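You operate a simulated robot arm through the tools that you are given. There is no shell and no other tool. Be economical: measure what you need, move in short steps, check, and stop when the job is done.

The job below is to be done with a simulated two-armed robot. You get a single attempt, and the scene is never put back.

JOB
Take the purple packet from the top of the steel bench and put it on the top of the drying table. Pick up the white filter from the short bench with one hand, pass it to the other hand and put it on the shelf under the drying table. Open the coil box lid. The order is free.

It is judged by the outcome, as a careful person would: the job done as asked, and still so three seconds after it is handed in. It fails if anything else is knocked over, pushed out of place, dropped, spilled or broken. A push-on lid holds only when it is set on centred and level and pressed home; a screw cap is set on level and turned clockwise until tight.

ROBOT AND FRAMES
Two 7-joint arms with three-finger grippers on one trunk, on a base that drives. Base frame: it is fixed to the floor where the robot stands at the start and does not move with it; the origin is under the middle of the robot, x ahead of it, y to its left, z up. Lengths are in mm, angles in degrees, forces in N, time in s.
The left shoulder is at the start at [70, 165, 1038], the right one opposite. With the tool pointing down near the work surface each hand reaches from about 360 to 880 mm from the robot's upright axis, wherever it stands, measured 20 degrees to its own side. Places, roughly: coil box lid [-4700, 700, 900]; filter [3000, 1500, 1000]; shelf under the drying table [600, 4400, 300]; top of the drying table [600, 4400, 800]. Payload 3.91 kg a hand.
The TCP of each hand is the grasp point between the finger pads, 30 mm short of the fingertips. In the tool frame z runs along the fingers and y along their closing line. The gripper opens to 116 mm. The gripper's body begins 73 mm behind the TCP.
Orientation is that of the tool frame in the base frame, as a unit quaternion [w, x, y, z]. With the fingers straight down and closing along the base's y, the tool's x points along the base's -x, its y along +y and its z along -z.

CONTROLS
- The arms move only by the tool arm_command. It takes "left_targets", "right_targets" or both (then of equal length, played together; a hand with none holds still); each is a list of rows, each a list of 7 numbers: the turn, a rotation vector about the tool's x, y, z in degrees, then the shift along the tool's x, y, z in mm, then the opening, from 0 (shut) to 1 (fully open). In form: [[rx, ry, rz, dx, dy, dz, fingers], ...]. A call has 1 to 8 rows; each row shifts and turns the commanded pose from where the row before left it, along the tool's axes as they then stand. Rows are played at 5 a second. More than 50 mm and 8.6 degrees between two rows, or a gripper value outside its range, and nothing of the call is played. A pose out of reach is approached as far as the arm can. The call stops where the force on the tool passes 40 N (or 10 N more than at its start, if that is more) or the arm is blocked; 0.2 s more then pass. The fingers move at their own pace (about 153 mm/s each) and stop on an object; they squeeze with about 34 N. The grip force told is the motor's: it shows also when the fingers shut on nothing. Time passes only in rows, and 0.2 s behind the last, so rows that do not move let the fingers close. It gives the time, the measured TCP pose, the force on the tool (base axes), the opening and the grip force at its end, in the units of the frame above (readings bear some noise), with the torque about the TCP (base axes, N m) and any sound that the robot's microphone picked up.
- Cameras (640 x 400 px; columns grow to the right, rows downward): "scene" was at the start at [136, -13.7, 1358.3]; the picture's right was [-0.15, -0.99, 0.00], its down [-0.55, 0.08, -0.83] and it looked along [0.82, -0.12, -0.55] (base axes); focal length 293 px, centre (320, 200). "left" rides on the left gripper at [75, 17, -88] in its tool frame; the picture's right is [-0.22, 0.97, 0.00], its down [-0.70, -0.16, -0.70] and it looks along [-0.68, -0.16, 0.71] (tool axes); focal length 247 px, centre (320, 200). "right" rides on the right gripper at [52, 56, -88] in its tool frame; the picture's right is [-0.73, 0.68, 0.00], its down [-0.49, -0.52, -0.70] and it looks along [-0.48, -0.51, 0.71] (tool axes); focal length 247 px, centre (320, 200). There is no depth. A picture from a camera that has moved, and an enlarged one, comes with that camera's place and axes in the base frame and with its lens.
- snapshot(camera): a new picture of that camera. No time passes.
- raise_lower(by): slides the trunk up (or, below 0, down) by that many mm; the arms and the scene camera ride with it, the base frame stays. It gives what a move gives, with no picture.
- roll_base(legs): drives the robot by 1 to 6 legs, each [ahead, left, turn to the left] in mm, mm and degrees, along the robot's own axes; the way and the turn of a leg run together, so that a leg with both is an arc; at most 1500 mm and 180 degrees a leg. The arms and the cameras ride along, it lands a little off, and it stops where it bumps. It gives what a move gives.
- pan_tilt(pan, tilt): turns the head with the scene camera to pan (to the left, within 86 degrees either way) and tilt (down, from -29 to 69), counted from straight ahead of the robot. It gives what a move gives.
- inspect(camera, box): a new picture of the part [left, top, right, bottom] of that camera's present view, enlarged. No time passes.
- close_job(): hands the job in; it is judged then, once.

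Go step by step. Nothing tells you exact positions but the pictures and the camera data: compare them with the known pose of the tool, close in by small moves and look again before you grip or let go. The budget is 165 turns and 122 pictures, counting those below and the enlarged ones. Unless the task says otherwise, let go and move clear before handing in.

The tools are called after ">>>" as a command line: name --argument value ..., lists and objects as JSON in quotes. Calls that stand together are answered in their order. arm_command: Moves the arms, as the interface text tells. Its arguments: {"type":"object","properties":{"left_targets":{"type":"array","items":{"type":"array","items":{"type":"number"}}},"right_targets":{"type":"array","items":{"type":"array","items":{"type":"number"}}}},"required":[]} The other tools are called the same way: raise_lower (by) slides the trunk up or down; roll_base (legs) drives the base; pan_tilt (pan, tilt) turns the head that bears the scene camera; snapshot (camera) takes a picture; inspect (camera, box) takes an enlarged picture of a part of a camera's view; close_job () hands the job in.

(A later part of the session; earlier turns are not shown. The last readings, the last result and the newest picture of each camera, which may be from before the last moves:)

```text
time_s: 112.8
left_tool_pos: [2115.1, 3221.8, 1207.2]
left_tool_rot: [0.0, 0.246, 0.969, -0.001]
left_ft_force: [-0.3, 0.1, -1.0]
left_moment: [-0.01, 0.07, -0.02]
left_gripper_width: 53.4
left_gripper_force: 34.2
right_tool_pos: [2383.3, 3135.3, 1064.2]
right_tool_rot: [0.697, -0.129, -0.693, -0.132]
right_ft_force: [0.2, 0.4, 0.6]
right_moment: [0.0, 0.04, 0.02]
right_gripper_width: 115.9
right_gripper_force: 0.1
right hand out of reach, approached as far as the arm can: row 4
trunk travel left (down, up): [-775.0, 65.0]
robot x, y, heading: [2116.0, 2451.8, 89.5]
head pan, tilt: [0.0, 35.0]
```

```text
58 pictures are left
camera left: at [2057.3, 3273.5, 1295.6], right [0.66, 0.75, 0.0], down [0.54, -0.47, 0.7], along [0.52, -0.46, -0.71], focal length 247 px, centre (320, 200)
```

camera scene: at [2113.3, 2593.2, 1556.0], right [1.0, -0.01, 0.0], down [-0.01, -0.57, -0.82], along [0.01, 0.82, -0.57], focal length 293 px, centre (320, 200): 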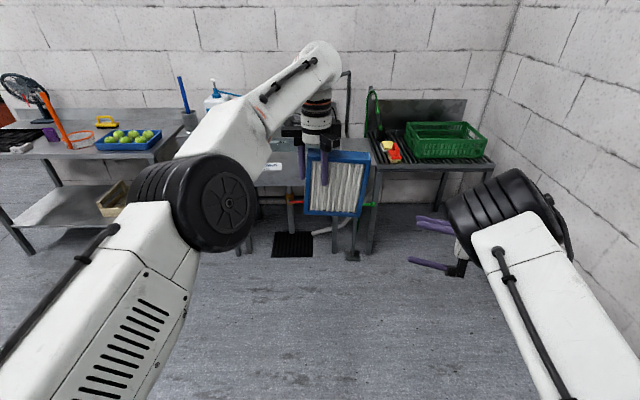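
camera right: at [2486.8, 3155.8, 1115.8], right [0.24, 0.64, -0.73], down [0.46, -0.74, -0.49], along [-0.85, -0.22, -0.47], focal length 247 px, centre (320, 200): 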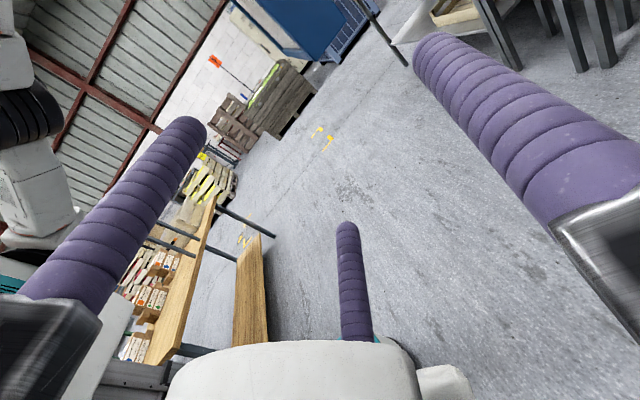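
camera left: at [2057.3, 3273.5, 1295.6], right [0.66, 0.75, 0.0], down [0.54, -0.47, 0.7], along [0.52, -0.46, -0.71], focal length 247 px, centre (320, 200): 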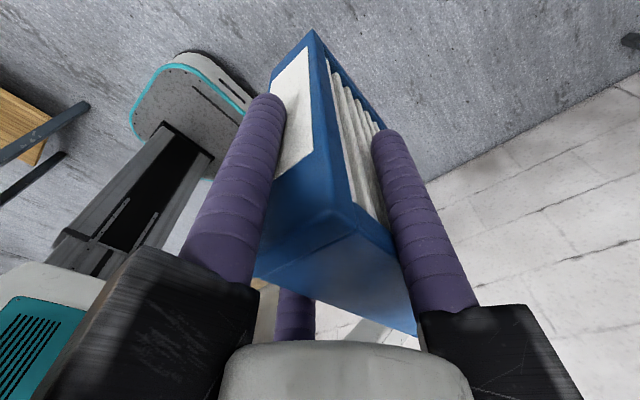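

The filter's free end now points right and the right hand points left, level. I zoom in to determine the filter's exact pose.

>>> inspect --camera "scene" --box '[280, 120, 400, 230]'

>>> inspect --camera "left" --box '[230, 10, 450, 350]'

```text
3.64 times, centred on (340, 175) of scene
camera zoom: at [2113.3, 2593.2, 1556.0], right [1.0, -0.01, 0.0], down [-0.01, -0.57, -0.82], along [0.01, 0.82, -0.57], focal length 1064 px, centre (247, 291)
```

zoom: 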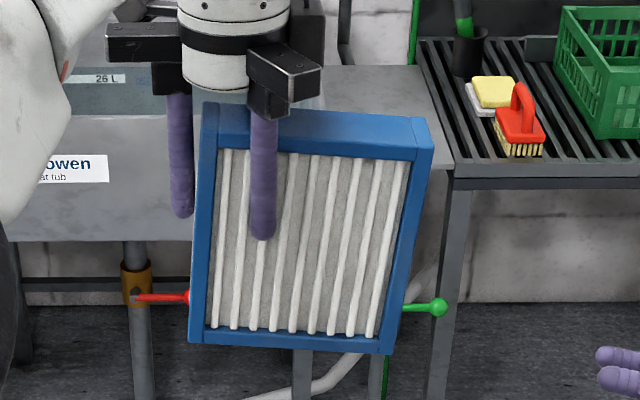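

```text
1.18 times, centred on (340, 180) of left
camera zoom: at [2057.3, 3273.5, 1295.6], right [0.66, 0.75, 0.0], down [0.54, -0.47, 0.7], along [0.52, -0.46, -0.71], focal length 291 px, centre (296, 224)
```

zoom: 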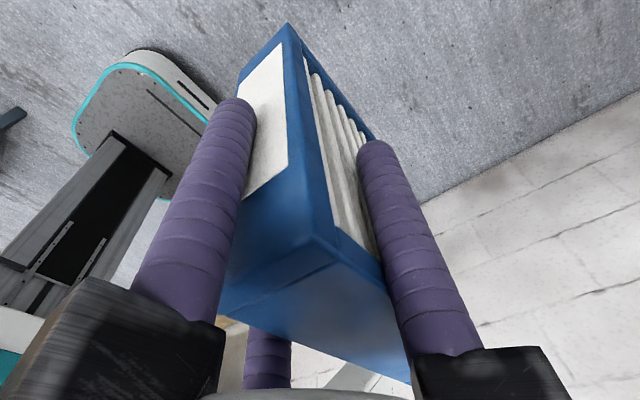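

The filter's long axis points at about +7°, with slight tilts of ~5°. I turn the left hand 28° more so it lines up with the right hand's pointing direction, and bring the right hand to a pre-grasp about 40 mm short of the free end.

>>> arm_command --left_targets '[[0, 0, 7, 0, 0, 0, 0], [0, 0, 7, 0, 0, 0, 0], [0, 0, 7, 0, 0, 0, 0], [0, 0, 7, 0, 0, 0, 0], [0, 0, 0, 0, 0, 0, 0]]' --right_targets '[[0, 0, 0, 27, -2, 0, 1], [0, 0, 0, 27, -2, 0, 1], [0, 0, 0, 27, -3, 10, 1], [0, 0, 0, 0, 0, 40, 1], [0, 0, 0, 0, 0, 40, 1]]'

>>> snapshot --camera "right"

>>> snapshot --camera "scene"

```text
time_s: 114.0
left_tool_pos: [2113.3, 3222.3, 1209.2]
left_tool_rot: [0.001, 0.472, 0.881, -0.001]
left_ft_force: [-1.3, -1.0, -1.1]
left_moment: [0.0, 0.05, -0.03]
left_gripper_width: 53.4
left_gripper_force: 34.2
right_tool_pos: [2291.1, 3172.6, 1141.5]
right_tool_rot: [0.698, -0.128, -0.693, -0.131]
right_ft_force: [-0.3, -0.5, 0.0]
right_moment: [0.02, 0.01, 0.01]
right_gripper_width: 115.5
right_gripper_force: 0.1
right hand out of reach, approached as far as the arm can: row 1, 2
trunk travel left (down, up): [-775.0, 65.0]
robot x, y, heading: [2113.5, 2455.7, 89.1]
head pan, tilt: [0.0, 35.0]
```

```text
55 pictures are left
camera right: at [2394.5, 3193.2, 1193.8], right [0.24, 0.64, -0.73], down [0.46, -0.74, -0.49], along [-0.85, -0.22, -0.47], focal length 247 px, centre (320, 200)
```

right: 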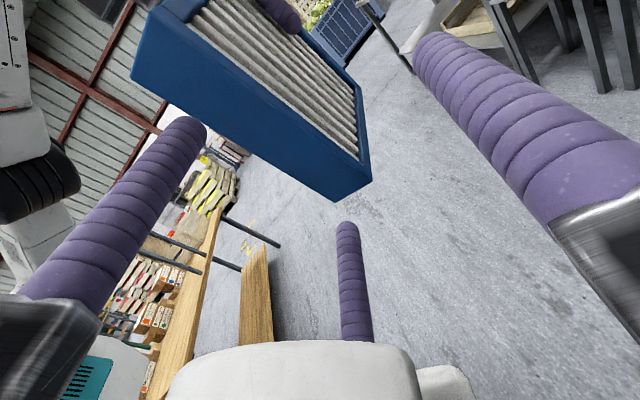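

```text
54 pictures are left
camera scene: at [2111.8, 2592.8, 1556.1], right [1.0, -0.01, 0.0], down [-0.01, -0.57, -0.82], along [0.01, 0.82, -0.57], focal length 293 px, centre (320, 200)
```

scene: 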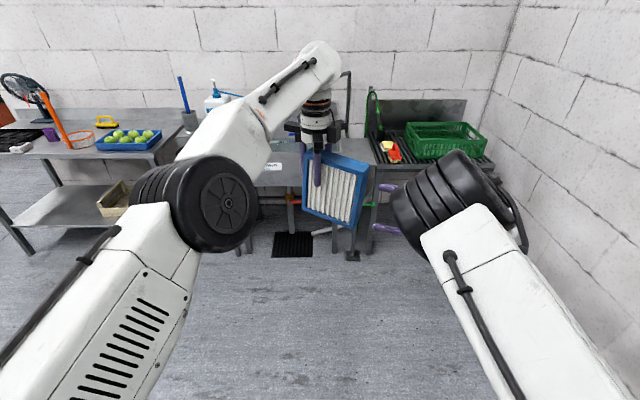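

I estimate the free end's centre at about [2219, 3168, 1150], with axis aligned to the hand. I shift 38 mm sideways first, then verify before advancing.

>>> arm_command --right_targets '[[0, 0, 0, 3, -19, 0, 1], [0, 0, 0, 3, -19, 0, 1], [0, 0, 0, 0, 0, 0, 1]]'

>>> snapshot --camera "right"

>>> inspect --camera "scene" --box '[280, 120, 440, 240]'

```text
time_s: 114.8
left_tool_pos: [2115.5, 3222.1, 1209.7]
left_tool_rot: [0.001, 0.472, 0.882, 0.0]
left_ft_force: [-0.6, 0.5, -1.4]
left_moment: [0.03, 0.08, 0.0]
left_gripper_width: 53.3
left_gripper_force: 34.3
right_tool_pos: [2280.6, 3135.5, 1147.9]
right_tool_rot: [0.698, -0.127, -0.692, -0.131]
right_ft_force: [-0.4, 0.3, -0.9]
right_moment: [0.02, 0.03, 0.01]
right_gripper_width: 116.2
right_gripper_force: 0.0
trunk travel left (down, up): [-775.0, 65.0]
robot x, y, heading: [2114.2, 2453.9, 89.1]
head pan, tilt: [0.0, 35.0]
```

```text
53 pictures are left
camera right: at [2383.2, 3156.8, 1200.2], right [0.24, 0.64, -0.73], down [0.46, -0.74, -0.5], along [-0.85, -0.22, -0.47], focal length 247 px, centre (320, 200)
```

right: 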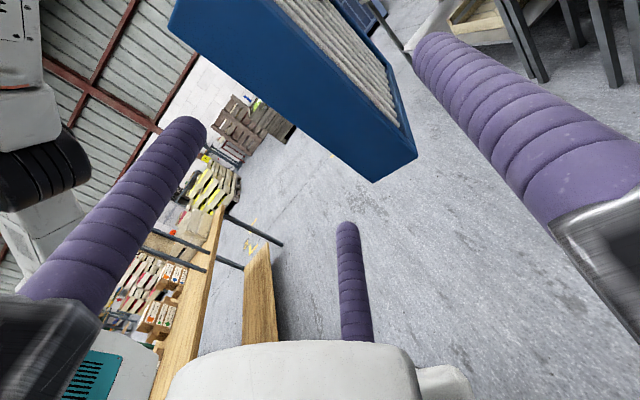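

```text
3.33 times, centred on (360, 180) of scene
camera zoom: at [2114.4, 2592.8, 1556.1], right [1.0, -0.01, 0.0], down [-0.01, -0.57, -0.82], along [0.01, 0.82, -0.57], focal length 975 px, centre (187, 267)
```

zoom: 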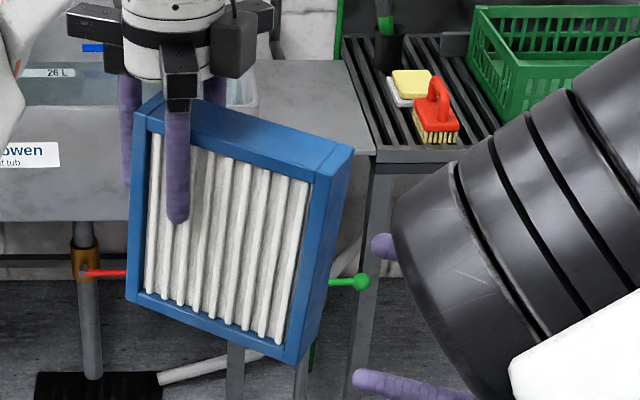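

Parallax puts the end centre near [2226, 3172]. I advance 30 mm and look again before entering.

>>> arm_command --right_targets '[[0, 0, 0, 0, 2, 15, 1], [0, 0, 0, 0, 1, 15, 1], [0, 0, 0, 0, 0, 0, 1]]'

>>> snapshot --camera "right"

```text
time_s: 115.6
left_tool_pos: [2115.3, 3221.0, 1208.3]
left_tool_rot: [0.001, 0.471, 0.882, -0.001]
left_ft_force: [0.0, -1.5, -1.5]
left_moment: [0.03, 0.04, 0.0]
left_gripper_width: 53.4
left_gripper_force: 33.9
right_tool_pos: [2251.7, 3149.0, 1148.9]
right_tool_rot: [0.699, -0.126, -0.692, -0.13]
right_ft_force: [-0.6, 0.2, 0.1]
right_moment: [-0.03, 0.01, 0.01]
right_gripper_width: 116.2
right_gripper_force: 0.1
trunk travel left (down, up): [-775.0, 65.0]
robot x, y, heading: [2115.3, 2453.3, 89.3]
head pan, tilt: [0.0, 35.0]
```

```text
51 pictures are left
camera right: at [2355.0, 3169.8, 1200.3], right [0.24, 0.64, -0.73], down [0.46, -0.74, -0.5], along [-0.85, -0.22, -0.47], focal length 247 px, centre (320, 200)
```

right: 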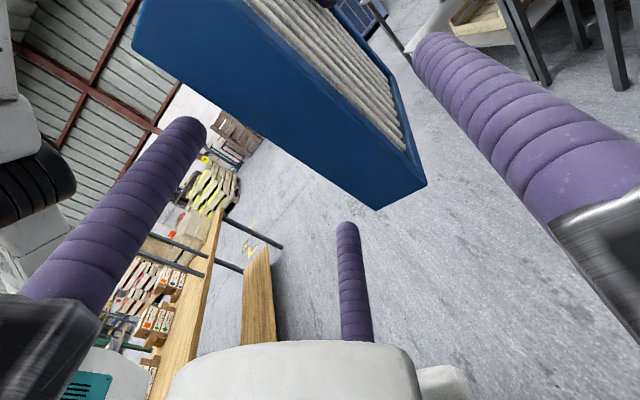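

The estimate is confirmed (end bottom corners near [2206, 3152] and [2220, 3190]). I advance the remaining 58 mm with 5 mm lateral shift.

>>> arm_command --right_targets '[[0, 0, 0, 0, 5, 10, 1], [0, 0, 0, 0, 0, 16, 1], [0, 0, 0, 0, 0, 16, 1], [0, 0, 0, 0, 0, 14, 1], [0, 0, 0, 0, 0, 0, 1]]'

>>> snapshot --camera "right"

>>> inspect --camera "scene" --box '[280, 120, 440, 240]'

```text
time_s: 116.8
left_tool_pos: [2114.4, 3221.6, 1209.2]
left_tool_rot: [-0.001, 0.471, 0.882, -0.001]
left_ft_force: [1.7, 11.0, -4.1]
left_moment: [1.18, 0.18, 1.16]
left_gripper_width: 53.8
left_gripper_force: 34.2
right_tool_pos: [2242.0, 3175.7, 1139.4]
right_tool_rot: [0.7, -0.126, -0.691, -0.131]
right_ft_force: [-1.5, -11.1, 1.4]
right_moment: [-0.29, 0.08, 0.31]
right_gripper_width: 116.0
right_gripper_force: 0.0
right hand out of reach, approached as far as the arm can: row 1, 2, 3, 4
trunk travel left (down, up): [-775.0, 65.0]
robot x, y, heading: [2115.3, 2456.8, 89.5]
head pan, tilt: [0.0, 35.0]
```

```text
50 pictures are left
camera right: at [2345.2, 3197.2, 1190.1], right [0.23, 0.64, -0.73], down [0.46, -0.73, -0.5], along [-0.85, -0.22, -0.47], focal length 247 px, centre (320, 200)
```

right: 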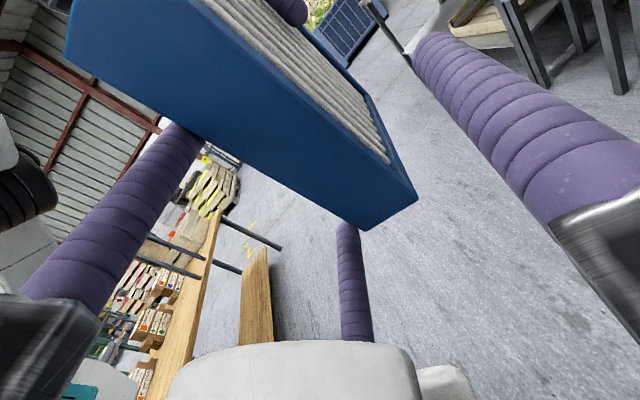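

```text
3.33 times, centred on (360, 180) of scene
camera zoom: at [2113.6, 2591.9, 1556.2], right [1.0, -0.01, 0.0], down [-0.01, -0.57, -0.82], along [0.01, 0.82, -0.57], focal length 975 px, centre (187, 267)
```

zoom: 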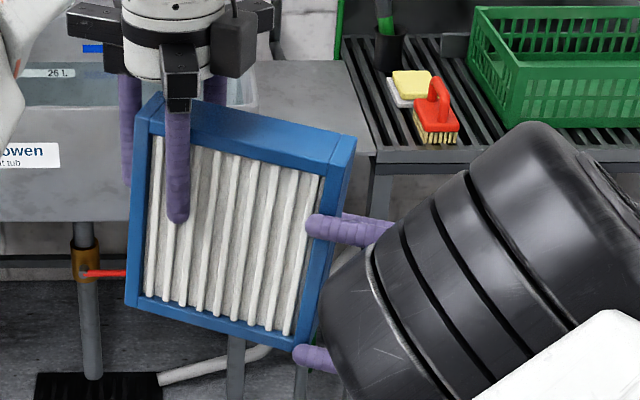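

The right arm reached its limit 40 mm short, with its two fingers touching the filter's front face. So I bring the filter to it instead with the left hand: first sideways off the fingers, then along the axis.

>>> arm_command --left_targets '[[0, 0, 0, 8, 11.4, 0, 0], [0, 0, 0, -10.4, 7.2, 0, 0], [0, 0, 0, -10.4, 7.2, 0, 0], [0, 0, 0, -10.4, 7.2, 0, 0], [0, 0, 0, 0, 0, 0, 0]]'

>>> snapshot --camera "right"

>>> inspect --camera "scene" --box '[280, 120, 440, 240]'

```text
time_s: 118.0
left_tool_pos: [2147.5, 3211.5, 1207.2]
left_tool_rot: [0.001, 0.472, 0.881, 0.0]
left_ft_force: [0.3, 2.7, -1.2]
left_moment: [0.26, 0.03, 0.15]
left_gripper_width: 53.7
left_gripper_force: 34.2
left hand out of reach, approached as far as the arm can: row 1
right_tool_pos: [2241.7, 3176.6, 1139.0]
right_tool_rot: [0.7, -0.125, -0.691, -0.129]
right_ft_force: [-0.7, -1.4, 0.5]
right_moment: [-0.13, -0.01, 0.07]
right_gripper_width: 116.0
right_gripper_force: 0.1
trunk travel left (down, up): [-775.0, 65.0]
robot x, y, heading: [2113.0, 2453.0, 89.2]
head pan, tilt: [0.0, 35.0]
```

```text
48 pictures are left
camera right: at [2345.4, 3197.4, 1190.5], right [0.23, 0.64, -0.73], down [0.46, -0.73, -0.5], along [-0.86, -0.22, -0.47], focal length 247 px, centre (320, 200)
```

right: 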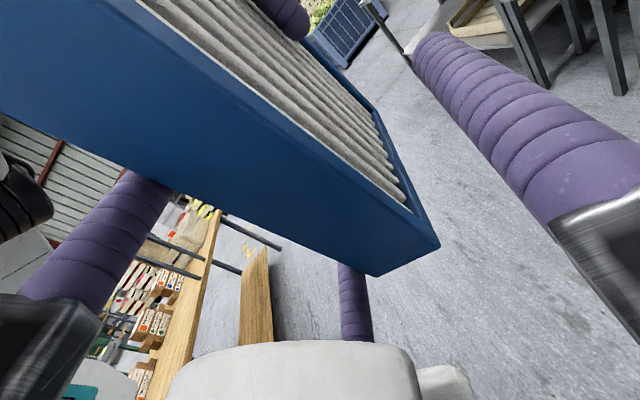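

```text
3.33 times, centred on (360, 180) of scene
camera zoom: at [2113.4, 2592.1, 1556.2], right [1.0, -0.01, 0.0], down [-0.01, -0.57, -0.82], along [0.01, 0.82, -0.57], focal length 975 px, centre (187, 267)
```

zoom: 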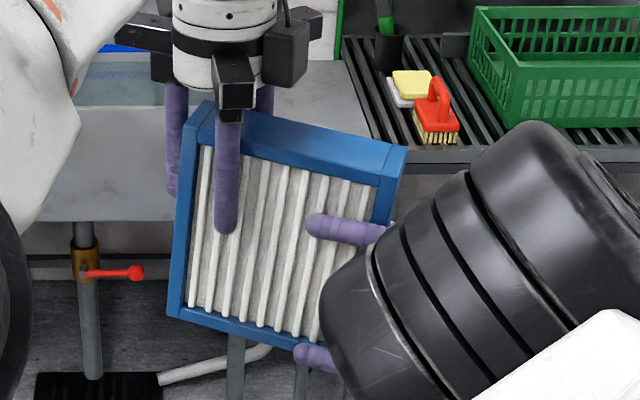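

The filter's end is now well between the right-hand thumb (behind) and fingers (front). I close the right hand.

>>> arm_command --right_targets '[[0, 0, 0, 0, 0, 0, 0.7], [0, 0, 0, 0, 0, 0, 0.5], [0, 0, 0, 0, 0, 0, 0.3], [0, 0, 0, 0, 0, 0, 0], [0, 0, 0, 0, 0, 0, 0], [0, 0, 0, 0, 0, 0, 0]]'

>>> snapshot --camera "right"

>>> inspect --camera "scene" --box '[280, 120, 440, 240]'

```text
time_s: 119.2
left_tool_pos: [2145.1, 3212.4, 1206.5]
left_tool_rot: [0.0, 0.469, 0.883, 0.001]
left_ft_force: [3.1, 18.8, -7.8]
left_moment: [1.38, 0.12, 0.47]
left_gripper_width: 55.2
left_gripper_force: 33.8
right_tool_pos: [2240.8, 3174.0, 1139.9]
right_tool_rot: [0.699, -0.122, -0.693, -0.128]
right_ft_force: [-2.1, -19.3, 5.8]
right_moment: [0.13, 0.27, 1.41]
right_gripper_width: 70.7
right_gripper_force: 34.5
trunk travel left (down, up): [-775.0, 65.0]
robot x, y, heading: [2116.4, 2452.7, 89.1]
head pan, tilt: [0.0, 35.0]
stopped in row 6 (left hand): the force on the tool passed its limit at 40 N (the readings are from after the stop); the commanded pose is now the measured one
```

```text
46 pictures are left
camera right: at [2343.5, 3196.5, 1190.1], right [0.23, 0.65, -0.73], down [0.47, -0.73, -0.5], along [-0.85, -0.23, -0.47], focal length 247 px, centre (320, 200)
```

right: 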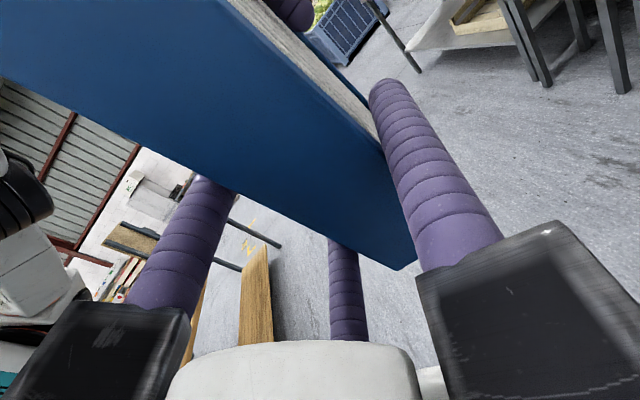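

```text
3.33 times, centred on (360, 180) of scene
camera zoom: at [2113.5, 2592.2, 1556.2], right [1.0, -0.01, 0.0], down [-0.01, -0.57, -0.82], along [0.01, 0.82, -0.57], focal length 975 px, centre (187, 267)
```

zoom: 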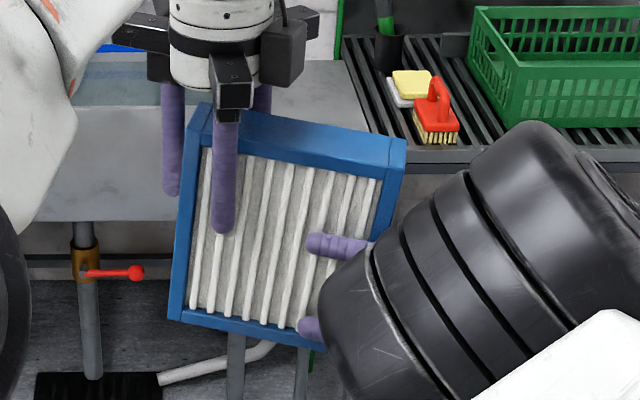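

Both hands hold it now. I open the left hand gradually and let the right grip settle.

>>> arm_command --left_targets '[[0, 0, 0, 0, 0, 0, 0.55], [0, 0, 0, 0, 0, 0, 0.65], [0, 0, 0, 0, 0, 0, 0.8], [0, 0, 0, 0, 0, 0, 1], [0, 0, 0, 0, 0, 0, 1]]' --right_targets '[[0, 0, 0, 0, 0, 0, 0], [0, 0, 0, 0, 0, 0, 0], [0, 0, 0, 0, 0, 0, 0], [0, 0, 0, 0, 0, 0, 0], [0, 0, 0, 0, 0, 0, 0]]'

>>> inspect --camera "scene" --box '[280, 120, 440, 240]'

>>> snapshot --camera "left"

```text
time_s: 120.4
left_tool_pos: [2146.4, 3211.4, 1207.1]
left_tool_rot: [-0.001, 0.47, 0.883, 0.0]
left_ft_force: [0.8, 0.6, 0.2]
left_moment: [0.02, 0.01, 0.0]
left_gripper_width: 116.1
left_gripper_force: 0.1
right_tool_pos: [2241.2, 3175.8, 1138.4]
right_tool_rot: [0.7, -0.123, -0.692, -0.129]
right_ft_force: [0.4, -0.5, 1.0]
right_moment: [-0.04, -0.05, 0.0]
right_gripper_width: 64.5
right_gripper_force: 33.7
trunk travel left (down, up): [-775.0, 65.0]
robot x, y, heading: [2114.1, 2452.9, 89.3]
head pan, tilt: [0.0, 35.0]
```

```text
3.33 times, centred on (360, 180) of scene
camera zoom: at [2113.6, 2592.2, 1556.2], right [1.0, -0.01, 0.0], down [-0.01, -0.57, -0.82], along [0.01, 0.82, -0.57], focal length 975 px, centre (187, 267)
```

zoom: 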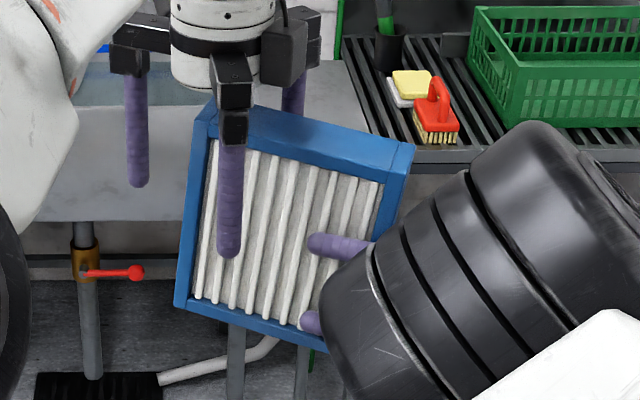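

```text
43 pictures are left
camera left: at [2119.3, 3284.3, 1294.3], right [0.93, 0.36, 0.0], down [0.26, -0.67, 0.7], along [0.25, -0.65, -0.72], focal length 247 px, centre (320, 200)
```

left: 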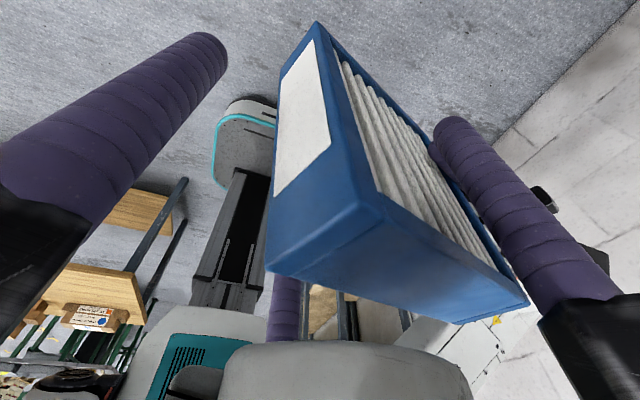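

The filter is now firmly in the right hand (64.5 mm, as expected). I lift the left hand straight up and move it away to the left.

>>> arm_command --left_targets '[[0, 0, 0, 0, 0, -40, 1], [0, 0, 0, 0, 0, -45, 1], [0, 0, 0, 0, 0, -45, 1], [0, 0, 0, 22, -40, 0, 1], [0, 0, 0, 22, -40, 0, 1], [0, 0, 0, 10, -45, 0, 1], [0, 0, 0, 0, -45, 0, 1]]'

>>> snapshot --camera "scene"

```text
time_s: 122.0
left_tool_pos: [1942.5, 3141.0, 1295.5]
left_tool_rot: [0.0, 0.47, 0.883, 0.001]
left_ft_force: [-0.3, -1.1, -0.4]
left_moment: [0.05, -0.06, 0.0]
left_gripper_width: 116.1
left_gripper_force: 0.0
left hand out of reach, approached as far as the arm can: row 1, 2, 3
right_tool_pos: [2239.5, 3172.8, 1141.6]
right_tool_rot: [0.699, -0.122, -0.692, -0.131]
right_ft_force: [-1.2, 0.0, -0.9]
right_moment: [-0.05, -0.05, -0.04]
right_gripper_width: 64.5
right_gripper_force: 33.8
trunk travel left (down, up): [-775.0, 65.0]
robot x, y, heading: [2115.0, 2453.1, 89.5]
head pan, tilt: [0.0, 35.0]
```

```text
42 pictures are left
camera scene: at [2109.9, 2588.4, 1556.5], right [1.0, -0.01, 0.0], down [0.0, -0.57, -0.82], along [0.01, 0.82, -0.57], focal length 293 px, centre (320, 200)
```

scene: 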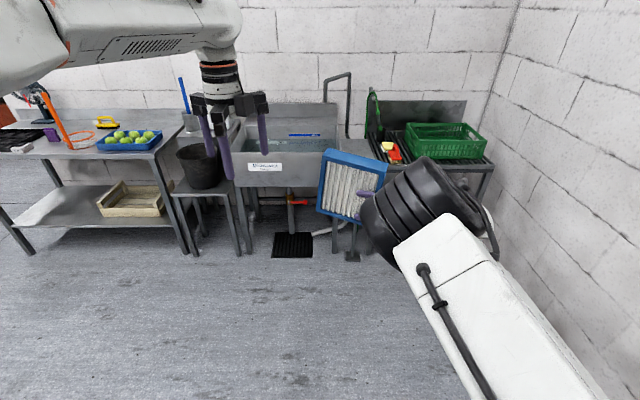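

Now I level the filter (it is rolled ~9° in plane) by pitching the right hand down, lower the hand a bit relative to the trunk, and tuck in the left hand.

>>> arm_command --left_targets '[[0, 0, 0, 0, -45, 0, 1], [0, 0, 0, 0, -45, 0, 1], [0, 0, 0, 0, -45, 0, 1], [0, 0, 0, -30, -35, 0, 1], [0, 0, 0, -40, -20, 0, 1], [0, 0, 0, -45, 0, 0, 1]]' --right_targets '[[0, -3, 0, 0, 0, 0, 0], [0, -3, 0, 0, 0, 0, 0], [0, -3, 0, 0, 0, 0, 0], [0, 0, 0, -20, 0, 0, 0], [0, 0, 0, -20, 0, 0, 0], [0, 0, 0, -20, 0, 0, 0]]'

>>> snapshot --camera "scene"

```text
time_s: 123.4
left_tool_pos: [1849.9, 2943.9, 1292.3]
left_tool_rot: [-0.001, 0.47, 0.883, 0.0]
left_ft_force: [0.6, 0.6, -0.3]
left_moment: [-0.02, 0.0, 0.02]
left_gripper_width: 115.9
left_gripper_force: 0.1
right_tool_pos: [2240.3, 3176.8, 1078.8]
right_tool_rot: [0.699, -0.124, -0.692, -0.13]
right_ft_force: [0.1, 1.0, -1.1]
right_moment: [-0.03, -0.1, -0.03]
right_gripper_width: 64.2
right_gripper_force: 34.0
right hand out of reach, approached as far as the arm can: row 1, 2, 3
trunk travel left (down, up): [-775.0, 65.0]
robot x, y, heading: [2116.0, 2456.9, 89.3]
head pan, tilt: [0.0, 35.0]
```

```text
41 pictures are left
camera scene: at [2111.7, 2593.4, 1556.1], right [1.0, -0.01, 0.0], down [-0.01, -0.57, -0.82], along [0.01, 0.82, -0.57], focal length 293 px, centre (320, 200)
```

scene: 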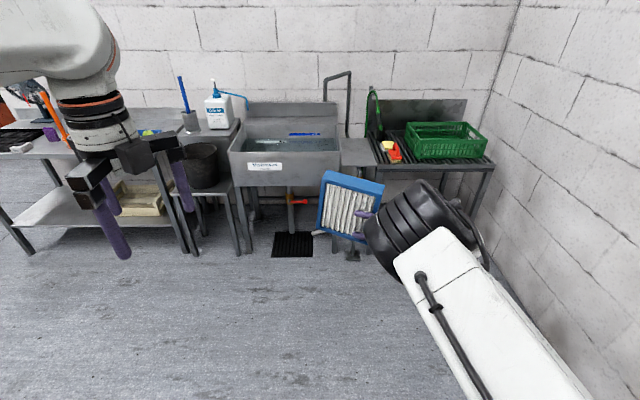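

Pitching was limited in this folded posture, though lowering worked. I yaw the right hand back toward forward, extend a bit and try the pitch again.

>>> arm_command --right_targets '[[-8.4, 0, 0, 0, 0, 0, 0], [-8.4, 0, 0, 0, 0, 0, 0], [-8.4, 0, 0, 0, 0, 0, 0], [-8.4, 0, 0, 0, 15, 20, 0], [0, 0, 0, 0, 20, 30, 0], [0, -3, 0, 0, 0, 0, 0], [0, -3, 0, 0, 0, 0, 0], [0, -3, 0, 0, 0, 0, 0]]'

>>> snapshot --camera "scene"

```text
time_s: 125.2
left_tool_pos: [1851.3, 2945.3, 1293.0]
left_tool_rot: [-0.001, 0.47, 0.883, 0.0]
left_ft_force: [0.1, -0.6, 0.2]
left_moment: [-0.01, -0.02, -0.01]
left_gripper_width: 116.2
left_gripper_force: 0.0
right_tool_pos: [2292.1, 3227.7, 1044.6]
right_tool_rot: [0.637, -0.319, -0.622, -0.325]
right_ft_force: [-0.1, -0.3, -1.9]
right_moment: [-0.06, -0.05, 0.0]
right_gripper_width: 64.3
right_gripper_force: 34.1
right hand out of reach, approached as far as the arm can: row 1, 2, 3, 4, 5, 6, 7, 8
trunk travel left (down, up): [-775.0, 65.0]
robot x, y, heading: [2112.4, 2452.4, 89.2]
head pan, tilt: [0.0, 35.0]
```

```text
40 pictures are left
camera scene: at [2113.8, 2592.9, 1556.1], right [1.0, -0.01, 0.0], down [-0.01, -0.57, -0.82], along [0.01, 0.82, -0.57], focal length 293 px, centre (320, 200)
```

scene: 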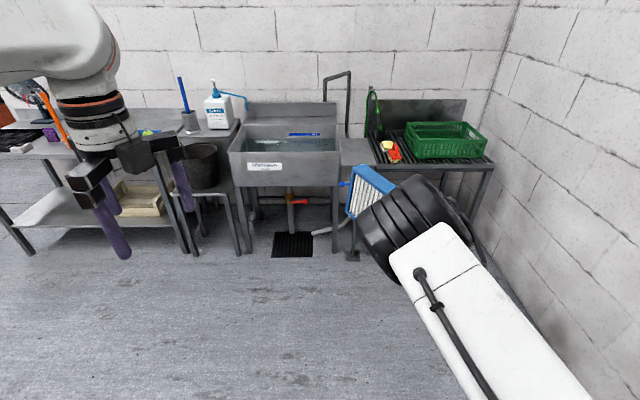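

The hand is level, pointing ~37° left of forward, with the filter standing slightly rolled. I'll place it by driving in diagonally with the trunk low. First the drive back to the drying table's left front.

>>> roll_base --legs '[[400, 0, 0], [0, 1450, 0], [0, 870, 0], [0, 0, -26]]'

>>> pan_tilt --pan 15 --tilt 30

>>> snapshot --camera "scene"

```text
time_s: 140.0
left_tool_pos: [-169.5, 3494.2, 1292.1]
left_tool_rot: [0.0, 0.682, 0.731, 0.001]
left_ft_force: [0.5, 0.0, 0.4]
left_moment: [0.02, 0.0, 0.01]
left_gripper_width: 116.0
left_gripper_force: 0.0
right_tool_pos: [351.3, 3520.7, 1045.2]
right_tool_rot: [0.53, -0.47, -0.518, -0.48]
right_ft_force: [0.7, 0.6, -2.1]
right_moment: [-0.05, 0.01, 0.03]
right_gripper_width: 64.4
right_gripper_force: 33.9
trunk travel left (down, up): [-775.0, 65.0]
robot x, y, heading: [-185.6, 2939.9, 59.5]
head pan, tilt: [0.0, 35.0]
```

```text
time_s: 140.8
left_tool_pos: [-170.9, 3493.2, 1293.9]
left_tool_rot: [-0.001, 0.683, 0.731, 0.0]
left_ft_force: [0.1, 0.1, -0.7]
left_moment: [-0.02, 0.0, -0.01]
left_gripper_width: 116.1
left_gripper_force: 0.1
right_tool_pos: [352.5, 3522.0, 1045.2]
right_tool_rot: [0.531, -0.47, -0.518, -0.479]
right_ft_force: [-0.2, -0.1, -1.4]
right_moment: [-0.06, 0.01, 0.02]
right_gripper_width: 64.5
right_gripper_force: 33.7
trunk travel left (down, up): [-775.0, 65.0]
robot x, y, heading: [-190.9, 2941.3, 59.1]
head pan, tilt: [15.0, 30.0]
```

```text
39 pictures are left
camera scene: at [-139.7, 3070.0, 1563.9], right [0.96, -0.27, 0.0], down [-0.14, -0.48, -0.87], along [0.23, 0.83, -0.5], focal length 293 px, centre (320, 200)
```

scene: 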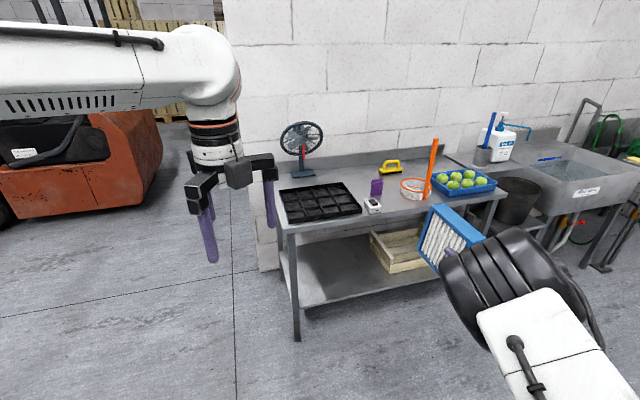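

The hand now points almost straight at the table, and the packet still stands on the table top. I lower the trunk to just above shelf height, here in the open.

>>> raise_lower --by -630

>>> pan_tilt --pan -5 --tilt 15

>>> snapshot --camera "scene"

>>> snapshot --camera "right"

```text
refused: -630 is not a number from -400 to 400
```

```text
time_s: 141.6
left_tool_pos: [-170.4, 3493.6, 1294.1]
left_tool_rot: [-0.001, 0.682, 0.731, 0.001]
left_ft_force: [0.1, -1.2, 0.1]
left_moment: [0.02, -0.04, -0.01]
left_gripper_width: 116.1
left_gripper_force: 0.0
right_tool_pos: [352.7, 3519.9, 1045.2]
right_tool_rot: [0.531, -0.469, -0.517, -0.48]
right_ft_force: [0.5, -0.5, -1.4]
right_moment: [-0.06, 0.01, 0.01]
right_gripper_width: 64.5
right_gripper_force: 33.8
trunk travel left (down, up): [-775.0, 65.0]
robot x, y, heading: [-194.1, 2942.6, 59.3]
head pan, tilt: [-5.0, 15.0]
```

```text
38 pictures are left
camera scene: at [-110.1, 3059.0, 1588.1], right [0.81, -0.58, 0.0], down [-0.15, -0.21, -0.97], along [0.56, 0.78, -0.26], focal length 293 px, centre (320, 200)
```

scene: 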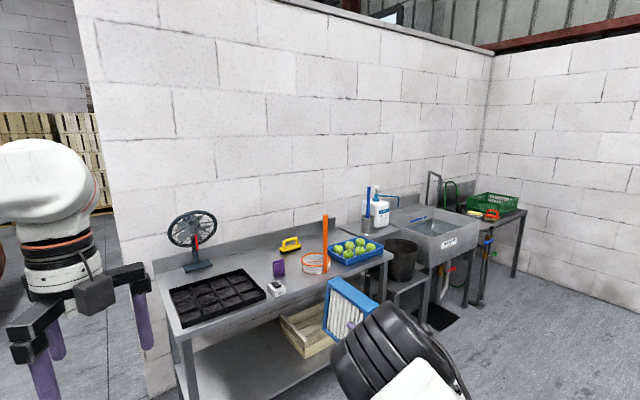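

```text
37 pictures are left
camera right: at [417.4, 3438.5, 1094.8], right [0.67, 0.09, -0.73], down [-0.45, -0.74, -0.5], along [-0.58, 0.67, -0.46], focal length 247 px, centre (320, 200)
```

right: 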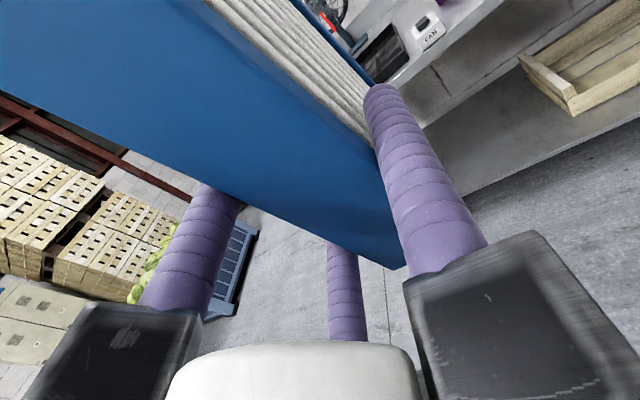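

The trunk moves at most 400 mm per call, so I lower it in two calls.

>>> raise_lower --by -400

>>> raise_lower --by -230

>>> snapshot --camera "scene"

```text
time_s: 145.4
left_tool_pos: [-169.1, 3494.0, 893.1]
left_tool_rot: [-0.001, 0.682, 0.731, 0.0]
left_ft_force: [0.1, -0.5, -0.6]
left_moment: [0.03, -0.01, 0.02]
left_gripper_width: 116.2
left_gripper_force: 0.0
right_tool_pos: [352.0, 3521.4, 645.6]
right_tool_rot: [0.53, -0.47, -0.518, -0.479]
right_ft_force: [-0.3, 0.5, -1.7]
right_moment: [-0.09, 0.02, 0.01]
right_gripper_width: 64.3
right_gripper_force: 34.3
trunk travel left (down, up): [-375.0, 465.0]
robot x, y, heading: [-187.7, 2942.2, 59.4]
head pan, tilt: [-5.0, 15.0]
```

```text
time_s: 147.8
left_tool_pos: [-170.7, 3494.3, 663.9]
left_tool_rot: [-0.001, 0.683, 0.731, 0.0]
left_ft_force: [0.2, 0.7, -0.9]
left_moment: [-0.01, -0.03, -0.01]
left_gripper_width: 116.0
left_gripper_force: 0.0
right_tool_pos: [352.5, 3521.7, 415.4]
right_tool_rot: [0.531, -0.469, -0.517, -0.48]
right_ft_force: [-0.7, -0.2, -1.1]
right_moment: [-0.07, 0.02, 0.01]
right_gripper_width: 64.3
right_gripper_force: 34.4
trunk travel left (down, up): [-145.0, 695.0]
robot x, y, heading: [-186.1, 2940.9, 59.3]
head pan, tilt: [-5.0, 15.0]
```

```text
36 pictures are left
camera scene: at [-110.1, 3058.6, 958.2], right [0.81, -0.58, 0.0], down [-0.15, -0.21, -0.97], along [0.56, 0.78, -0.26], focal length 293 px, centre (320, 200)
```

scene: 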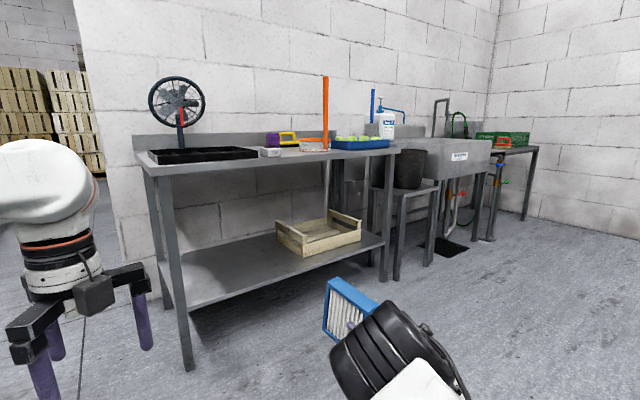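

The shelf's top is about z 265–275, front edge y≈4138, free from x 60 to 620. I drive in until the filter is just in front of the shelf edge and check heights.

>>> roll_base --legs '[[395, 271, 0]]'

>>> pan_tilt --pan -5 --tilt 30

>>> snapshot --camera "scene"

>>> snapshot --camera "right"

```text
time_s: 150.7
left_tool_pos: [-198.7, 3968.7, 662.1]
left_tool_rot: [0.0, 0.684, 0.73, 0.0]
left_ft_force: [0.3, 0.4, -0.5]
left_moment: [-0.01, 0.01, -0.02]
left_gripper_width: 116.4
left_gripper_force: 0.1
right_tool_pos: [323.6, 3994.9, 415.7]
right_tool_rot: [0.53, -0.47, -0.518, -0.479]
right_ft_force: [-0.9, -0.1, -1.2]
right_moment: [-0.1, -0.03, -0.01]
right_gripper_width: 64.3
right_gripper_force: 34.2
trunk travel left (down, up): [-145.0, 695.0]
robot x, y, heading: [-214.1, 3417.6, 59.1]
head pan, tilt: [-5.0, 15.0]
```

```text
time_s: 151.4
left_tool_pos: [-198.6, 3969.4, 663.4]
left_tool_rot: [-0.002, 0.684, 0.73, 0.0]
left_ft_force: [0.5, -0.1, 0.9]
left_moment: [0.0, 0.02, -0.02]
left_gripper_width: 115.9
left_gripper_force: 0.1
right_tool_pos: [323.8, 3994.1, 414.2]
right_tool_rot: [0.531, -0.469, -0.518, -0.479]
right_ft_force: [-0.2, 0.1, -1.2]
right_moment: [-0.09, 0.03, 0.02]
right_gripper_width: 64.2
right_gripper_force: 33.6
trunk travel left (down, up): [-145.0, 695.0]
robot x, y, heading: [-219.1, 3414.9, 59.1]
head pan, tilt: [-5.0, 30.0]
```

```text
35 pictures are left
camera scene: at [-141.5, 3530.7, 934.0], right [0.81, -0.59, 0.0], down [-0.29, -0.41, -0.87], along [0.51, 0.7, -0.5], focal length 293 px, centre (320, 200)
```

scene: 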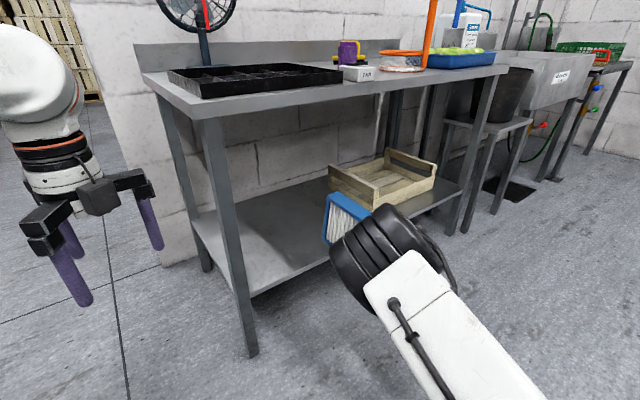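

```text
34 pictures are left
camera right: at [388.8, 3911.0, 464.6], right [0.67, 0.08, -0.73], down [-0.45, -0.74, -0.5], along [-0.58, 0.67, -0.46], focal length 247 px, centre (320, 200)
```

right: 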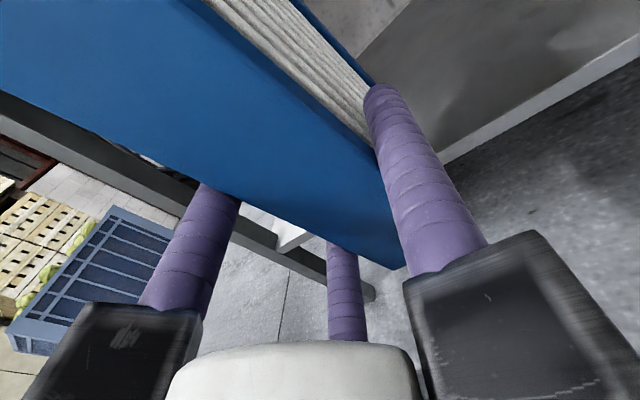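

I zoom in to see the filter's lower edge relative to the shelf.

>>> inspect --camera "scene" --box '[230, 150, 450, 310]'

```text
2.50 times, centred on (340, 230) of scene
camera zoom: at [-141.5, 3530.7, 934.0], right [0.81, -0.59, 0.0], down [-0.29, -0.41, -0.87], along [0.51, 0.7, -0.5], focal length 732 px, centre (270, 125)
```

zoom: 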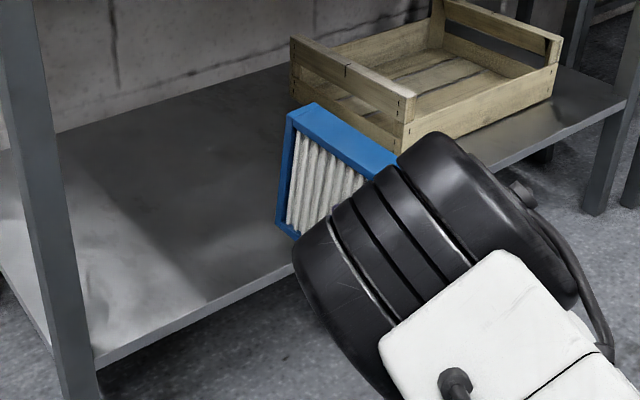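

The filter's lowest point is about 80 mm above the shelf. I drive in the remaining ~185 mm so the filter is wholly over the shelf.

>>> roll_base --legs '[[150, 112, 0]]'

>>> snapshot --camera "scene"

>>> snapshot --camera "right"

```text
time_s: 153.0
left_tool_pos: [-218.1, 4157.6, 664.1]
left_tool_rot: [-0.001, 0.683, 0.73, 0.0]
left_ft_force: [0.2, 1.6, -0.3]
left_moment: [-0.03, 0.0, -0.03]
left_gripper_width: 116.0
left_gripper_force: 0.1
right_tool_pos: [305.4, 4183.8, 413.8]
right_tool_rot: [0.531, -0.47, -0.518, -0.48]
right_ft_force: [-0.5, 1.0, -1.4]
right_moment: [-0.04, 0.03, 0.02]
right_gripper_width: 64.3
right_gripper_force: 34.2
trunk travel left (down, up): [-145.0, 695.0]
robot x, y, heading: [-234.8, 3602.4, 59.2]
head pan, tilt: [-5.0, 30.0]
```

```text
32 pictures are left
camera scene: at [-159.5, 3719.7, 933.9], right [0.81, -0.58, 0.0], down [-0.29, -0.41, -0.87], along [0.51, 0.7, -0.5], focal length 293 px, centre (320, 200)
```

scene: 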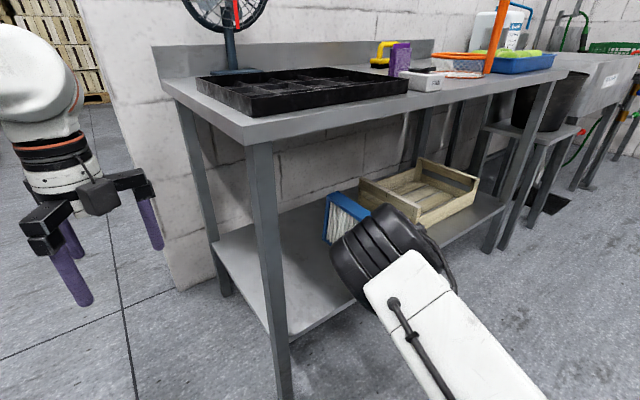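

```text
31 pictures are left
camera right: at [370.4, 4100.4, 464.5], right [0.67, 0.08, -0.73], down [-0.45, -0.74, -0.5], along [-0.58, 0.67, -0.46], focal length 247 px, centre (320, 200)
```

right: 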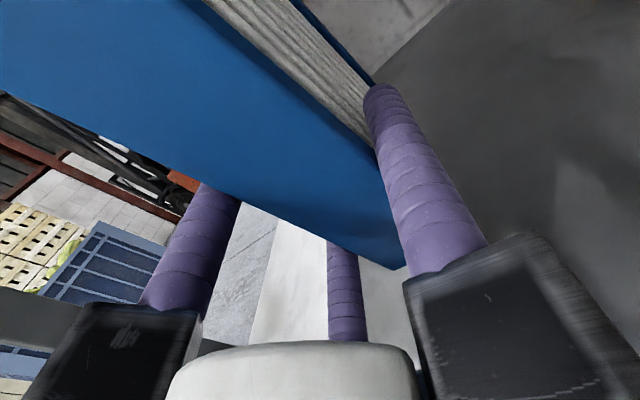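

The filter is over the shelf. I lower the trunk 55 mm, then in small steps until contact.

>>> raise_lower --by -55

>>> snapshot --camera "right"

>>> raise_lower --by -8

>>> raise_lower --by -8

```text
time_s: 154.0
left_tool_pos: [-217.5, 4157.5, 609.0]
left_tool_rot: [0.0, 0.683, 0.73, 0.001]
left_ft_force: [0.2, 0.2, 0.6]
left_moment: [0.02, -0.03, 0.02]
left_gripper_width: 116.0
left_gripper_force: 0.0
right_tool_pos: [304.8, 4183.1, 360.2]
right_tool_rot: [0.531, -0.47, -0.518, -0.479]
right_ft_force: [1.2, 0.0, -2.3]
right_moment: [-0.09, -0.01, -0.01]
right_gripper_width: 64.6
right_gripper_force: 33.9
trunk travel left (down, up): [-90.0, 750.0]
robot x, y, heading: [-236.3, 3602.7, 59.2]
head pan, tilt: [-5.0, 30.0]
```

```text
30 pictures are left
camera right: at [370.4, 4100.2, 409.9], right [0.67, 0.08, -0.73], down [-0.45, -0.74, -0.5], along [-0.58, 0.67, -0.46], focal length 247 px, centre (320, 200)
```

right: 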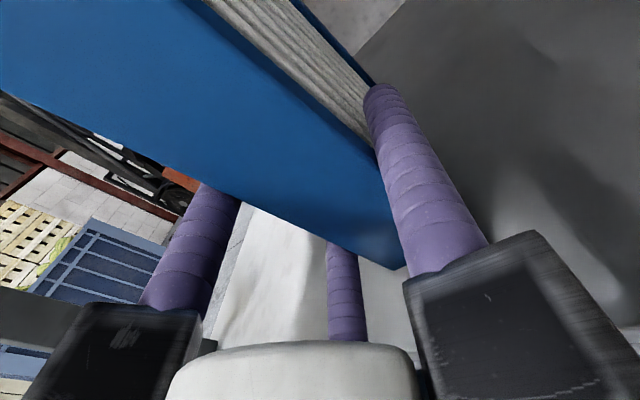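

```text
time_s: 154.5
left_tool_pos: [-217.3, 4158.4, 601.0]
left_tool_rot: [-0.001, 0.683, 0.73, -0.001]
left_ft_force: [0.8, -0.1, 0.0]
left_moment: [-0.03, 0.0, -0.01]
left_gripper_width: 116.1
left_gripper_force: 0.0
right_tool_pos: [306.3, 4183.1, 351.7]
right_tool_rot: [0.531, -0.469, -0.518, -0.479]
right_ft_force: [-0.7, 0.2, -1.5]
right_moment: [-0.09, -0.02, 0.02]
right_gripper_width: 64.3
right_gripper_force: 34.4
trunk travel left (down, up): [-82.0, 758.0]
robot x, y, heading: [-235.1, 3602.5, 59.5]
head pan, tilt: [-5.0, 30.0]
```

```text
time_s: 155.1
left_tool_pos: [-218.7, 4157.9, 593.5]
left_tool_rot: [-0.001, 0.684, 0.73, 0.002]
left_ft_force: [0.3, -0.3, 0.4]
left_moment: [0.01, -0.03, 0.0]
left_gripper_width: 115.8
left_gripper_force: 0.0
right_tool_pos: [306.1, 4183.5, 351.0]
right_tool_rot: [0.531, -0.466, -0.517, -0.484]
right_ft_force: [-1.7, -1.3, 29.7]
right_moment: [-0.55, 0.17, 0.05]
right_gripper_width: 64.2
right_gripper_force: 33.8
trunk travel left (down, up): [-74.0, 766.0]
robot x, y, heading: [-234.4, 3604.3, 59.3]
head pan, tilt: [-5.0, 30.0]
```

Contact at TCP z ≈ 351: the filter's near bottom corner touches the shelf (the torque fits 18 mm behind the TCP). I check the tilt before letting go.

>>> inspect --camera "scene" --box '[250, 160, 410, 280]'

>>> snapshot --camera "left"

```text
3.33 times, centred on (330, 220) of scene
camera zoom: at [-161.4, 3717.5, 863.9], right [0.81, -0.58, 0.0], down [-0.29, -0.4, -0.87], along [0.51, 0.7, -0.5], focal length 975 px, centre (287, 133)
```

zoom: 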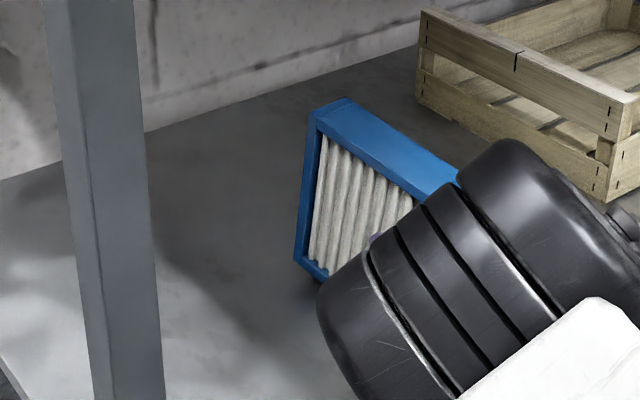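

```text
28 pictures are left
camera left: at [-206.2, 4232.8, 682.2], right [0.99, -0.16, 0.0], down [-0.11, -0.71, 0.7], along [-0.11, -0.69, -0.72], focal length 247 px, centre (320, 200)
```

left: 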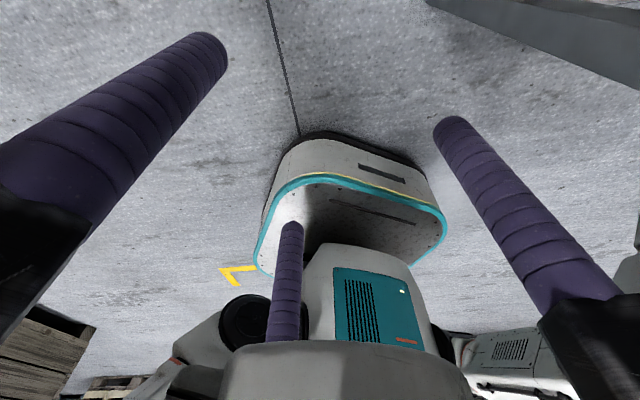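

The far bottom edge is ~22 mm above the shelf (9° roll), as expected. I try again to pitch the hand down here, in small steps.

>>> arm_command --right_targets '[[0, -3, 0, 2, 0, 0, 0], [0, -3, 0, 0, 0, 0, 0], [0, -3, 0, 0, 0, 0, 0]]'

```text
time_s: 155.9
left_tool_pos: [-218.0, 4157.2, 594.0]
left_tool_rot: [-0.001, 0.683, 0.73, 0.002]
left_ft_force: [-1.0, 0.2, -0.2]
left_moment: [-0.03, 0.01, -0.01]
left_gripper_width: 115.7
left_gripper_force: 0.0
right_tool_pos: [306.2, 4183.5, 350.9]
right_tool_rot: [0.531, -0.467, -0.517, -0.483]
right_ft_force: [6.2, 8.5, 32.9]
right_moment: [0.06, -0.35, 0.13]
right_gripper_width: 64.5
right_gripper_force: 33.6
right hand out of reach, approached as far as the arm can: row 1, 2, 3
trunk travel left (down, up): [-74.0, 766.0]
robot x, y, heading: [-237.9, 3601.2, 59.1]
head pan, tilt: [-5.0, 30.0]
```

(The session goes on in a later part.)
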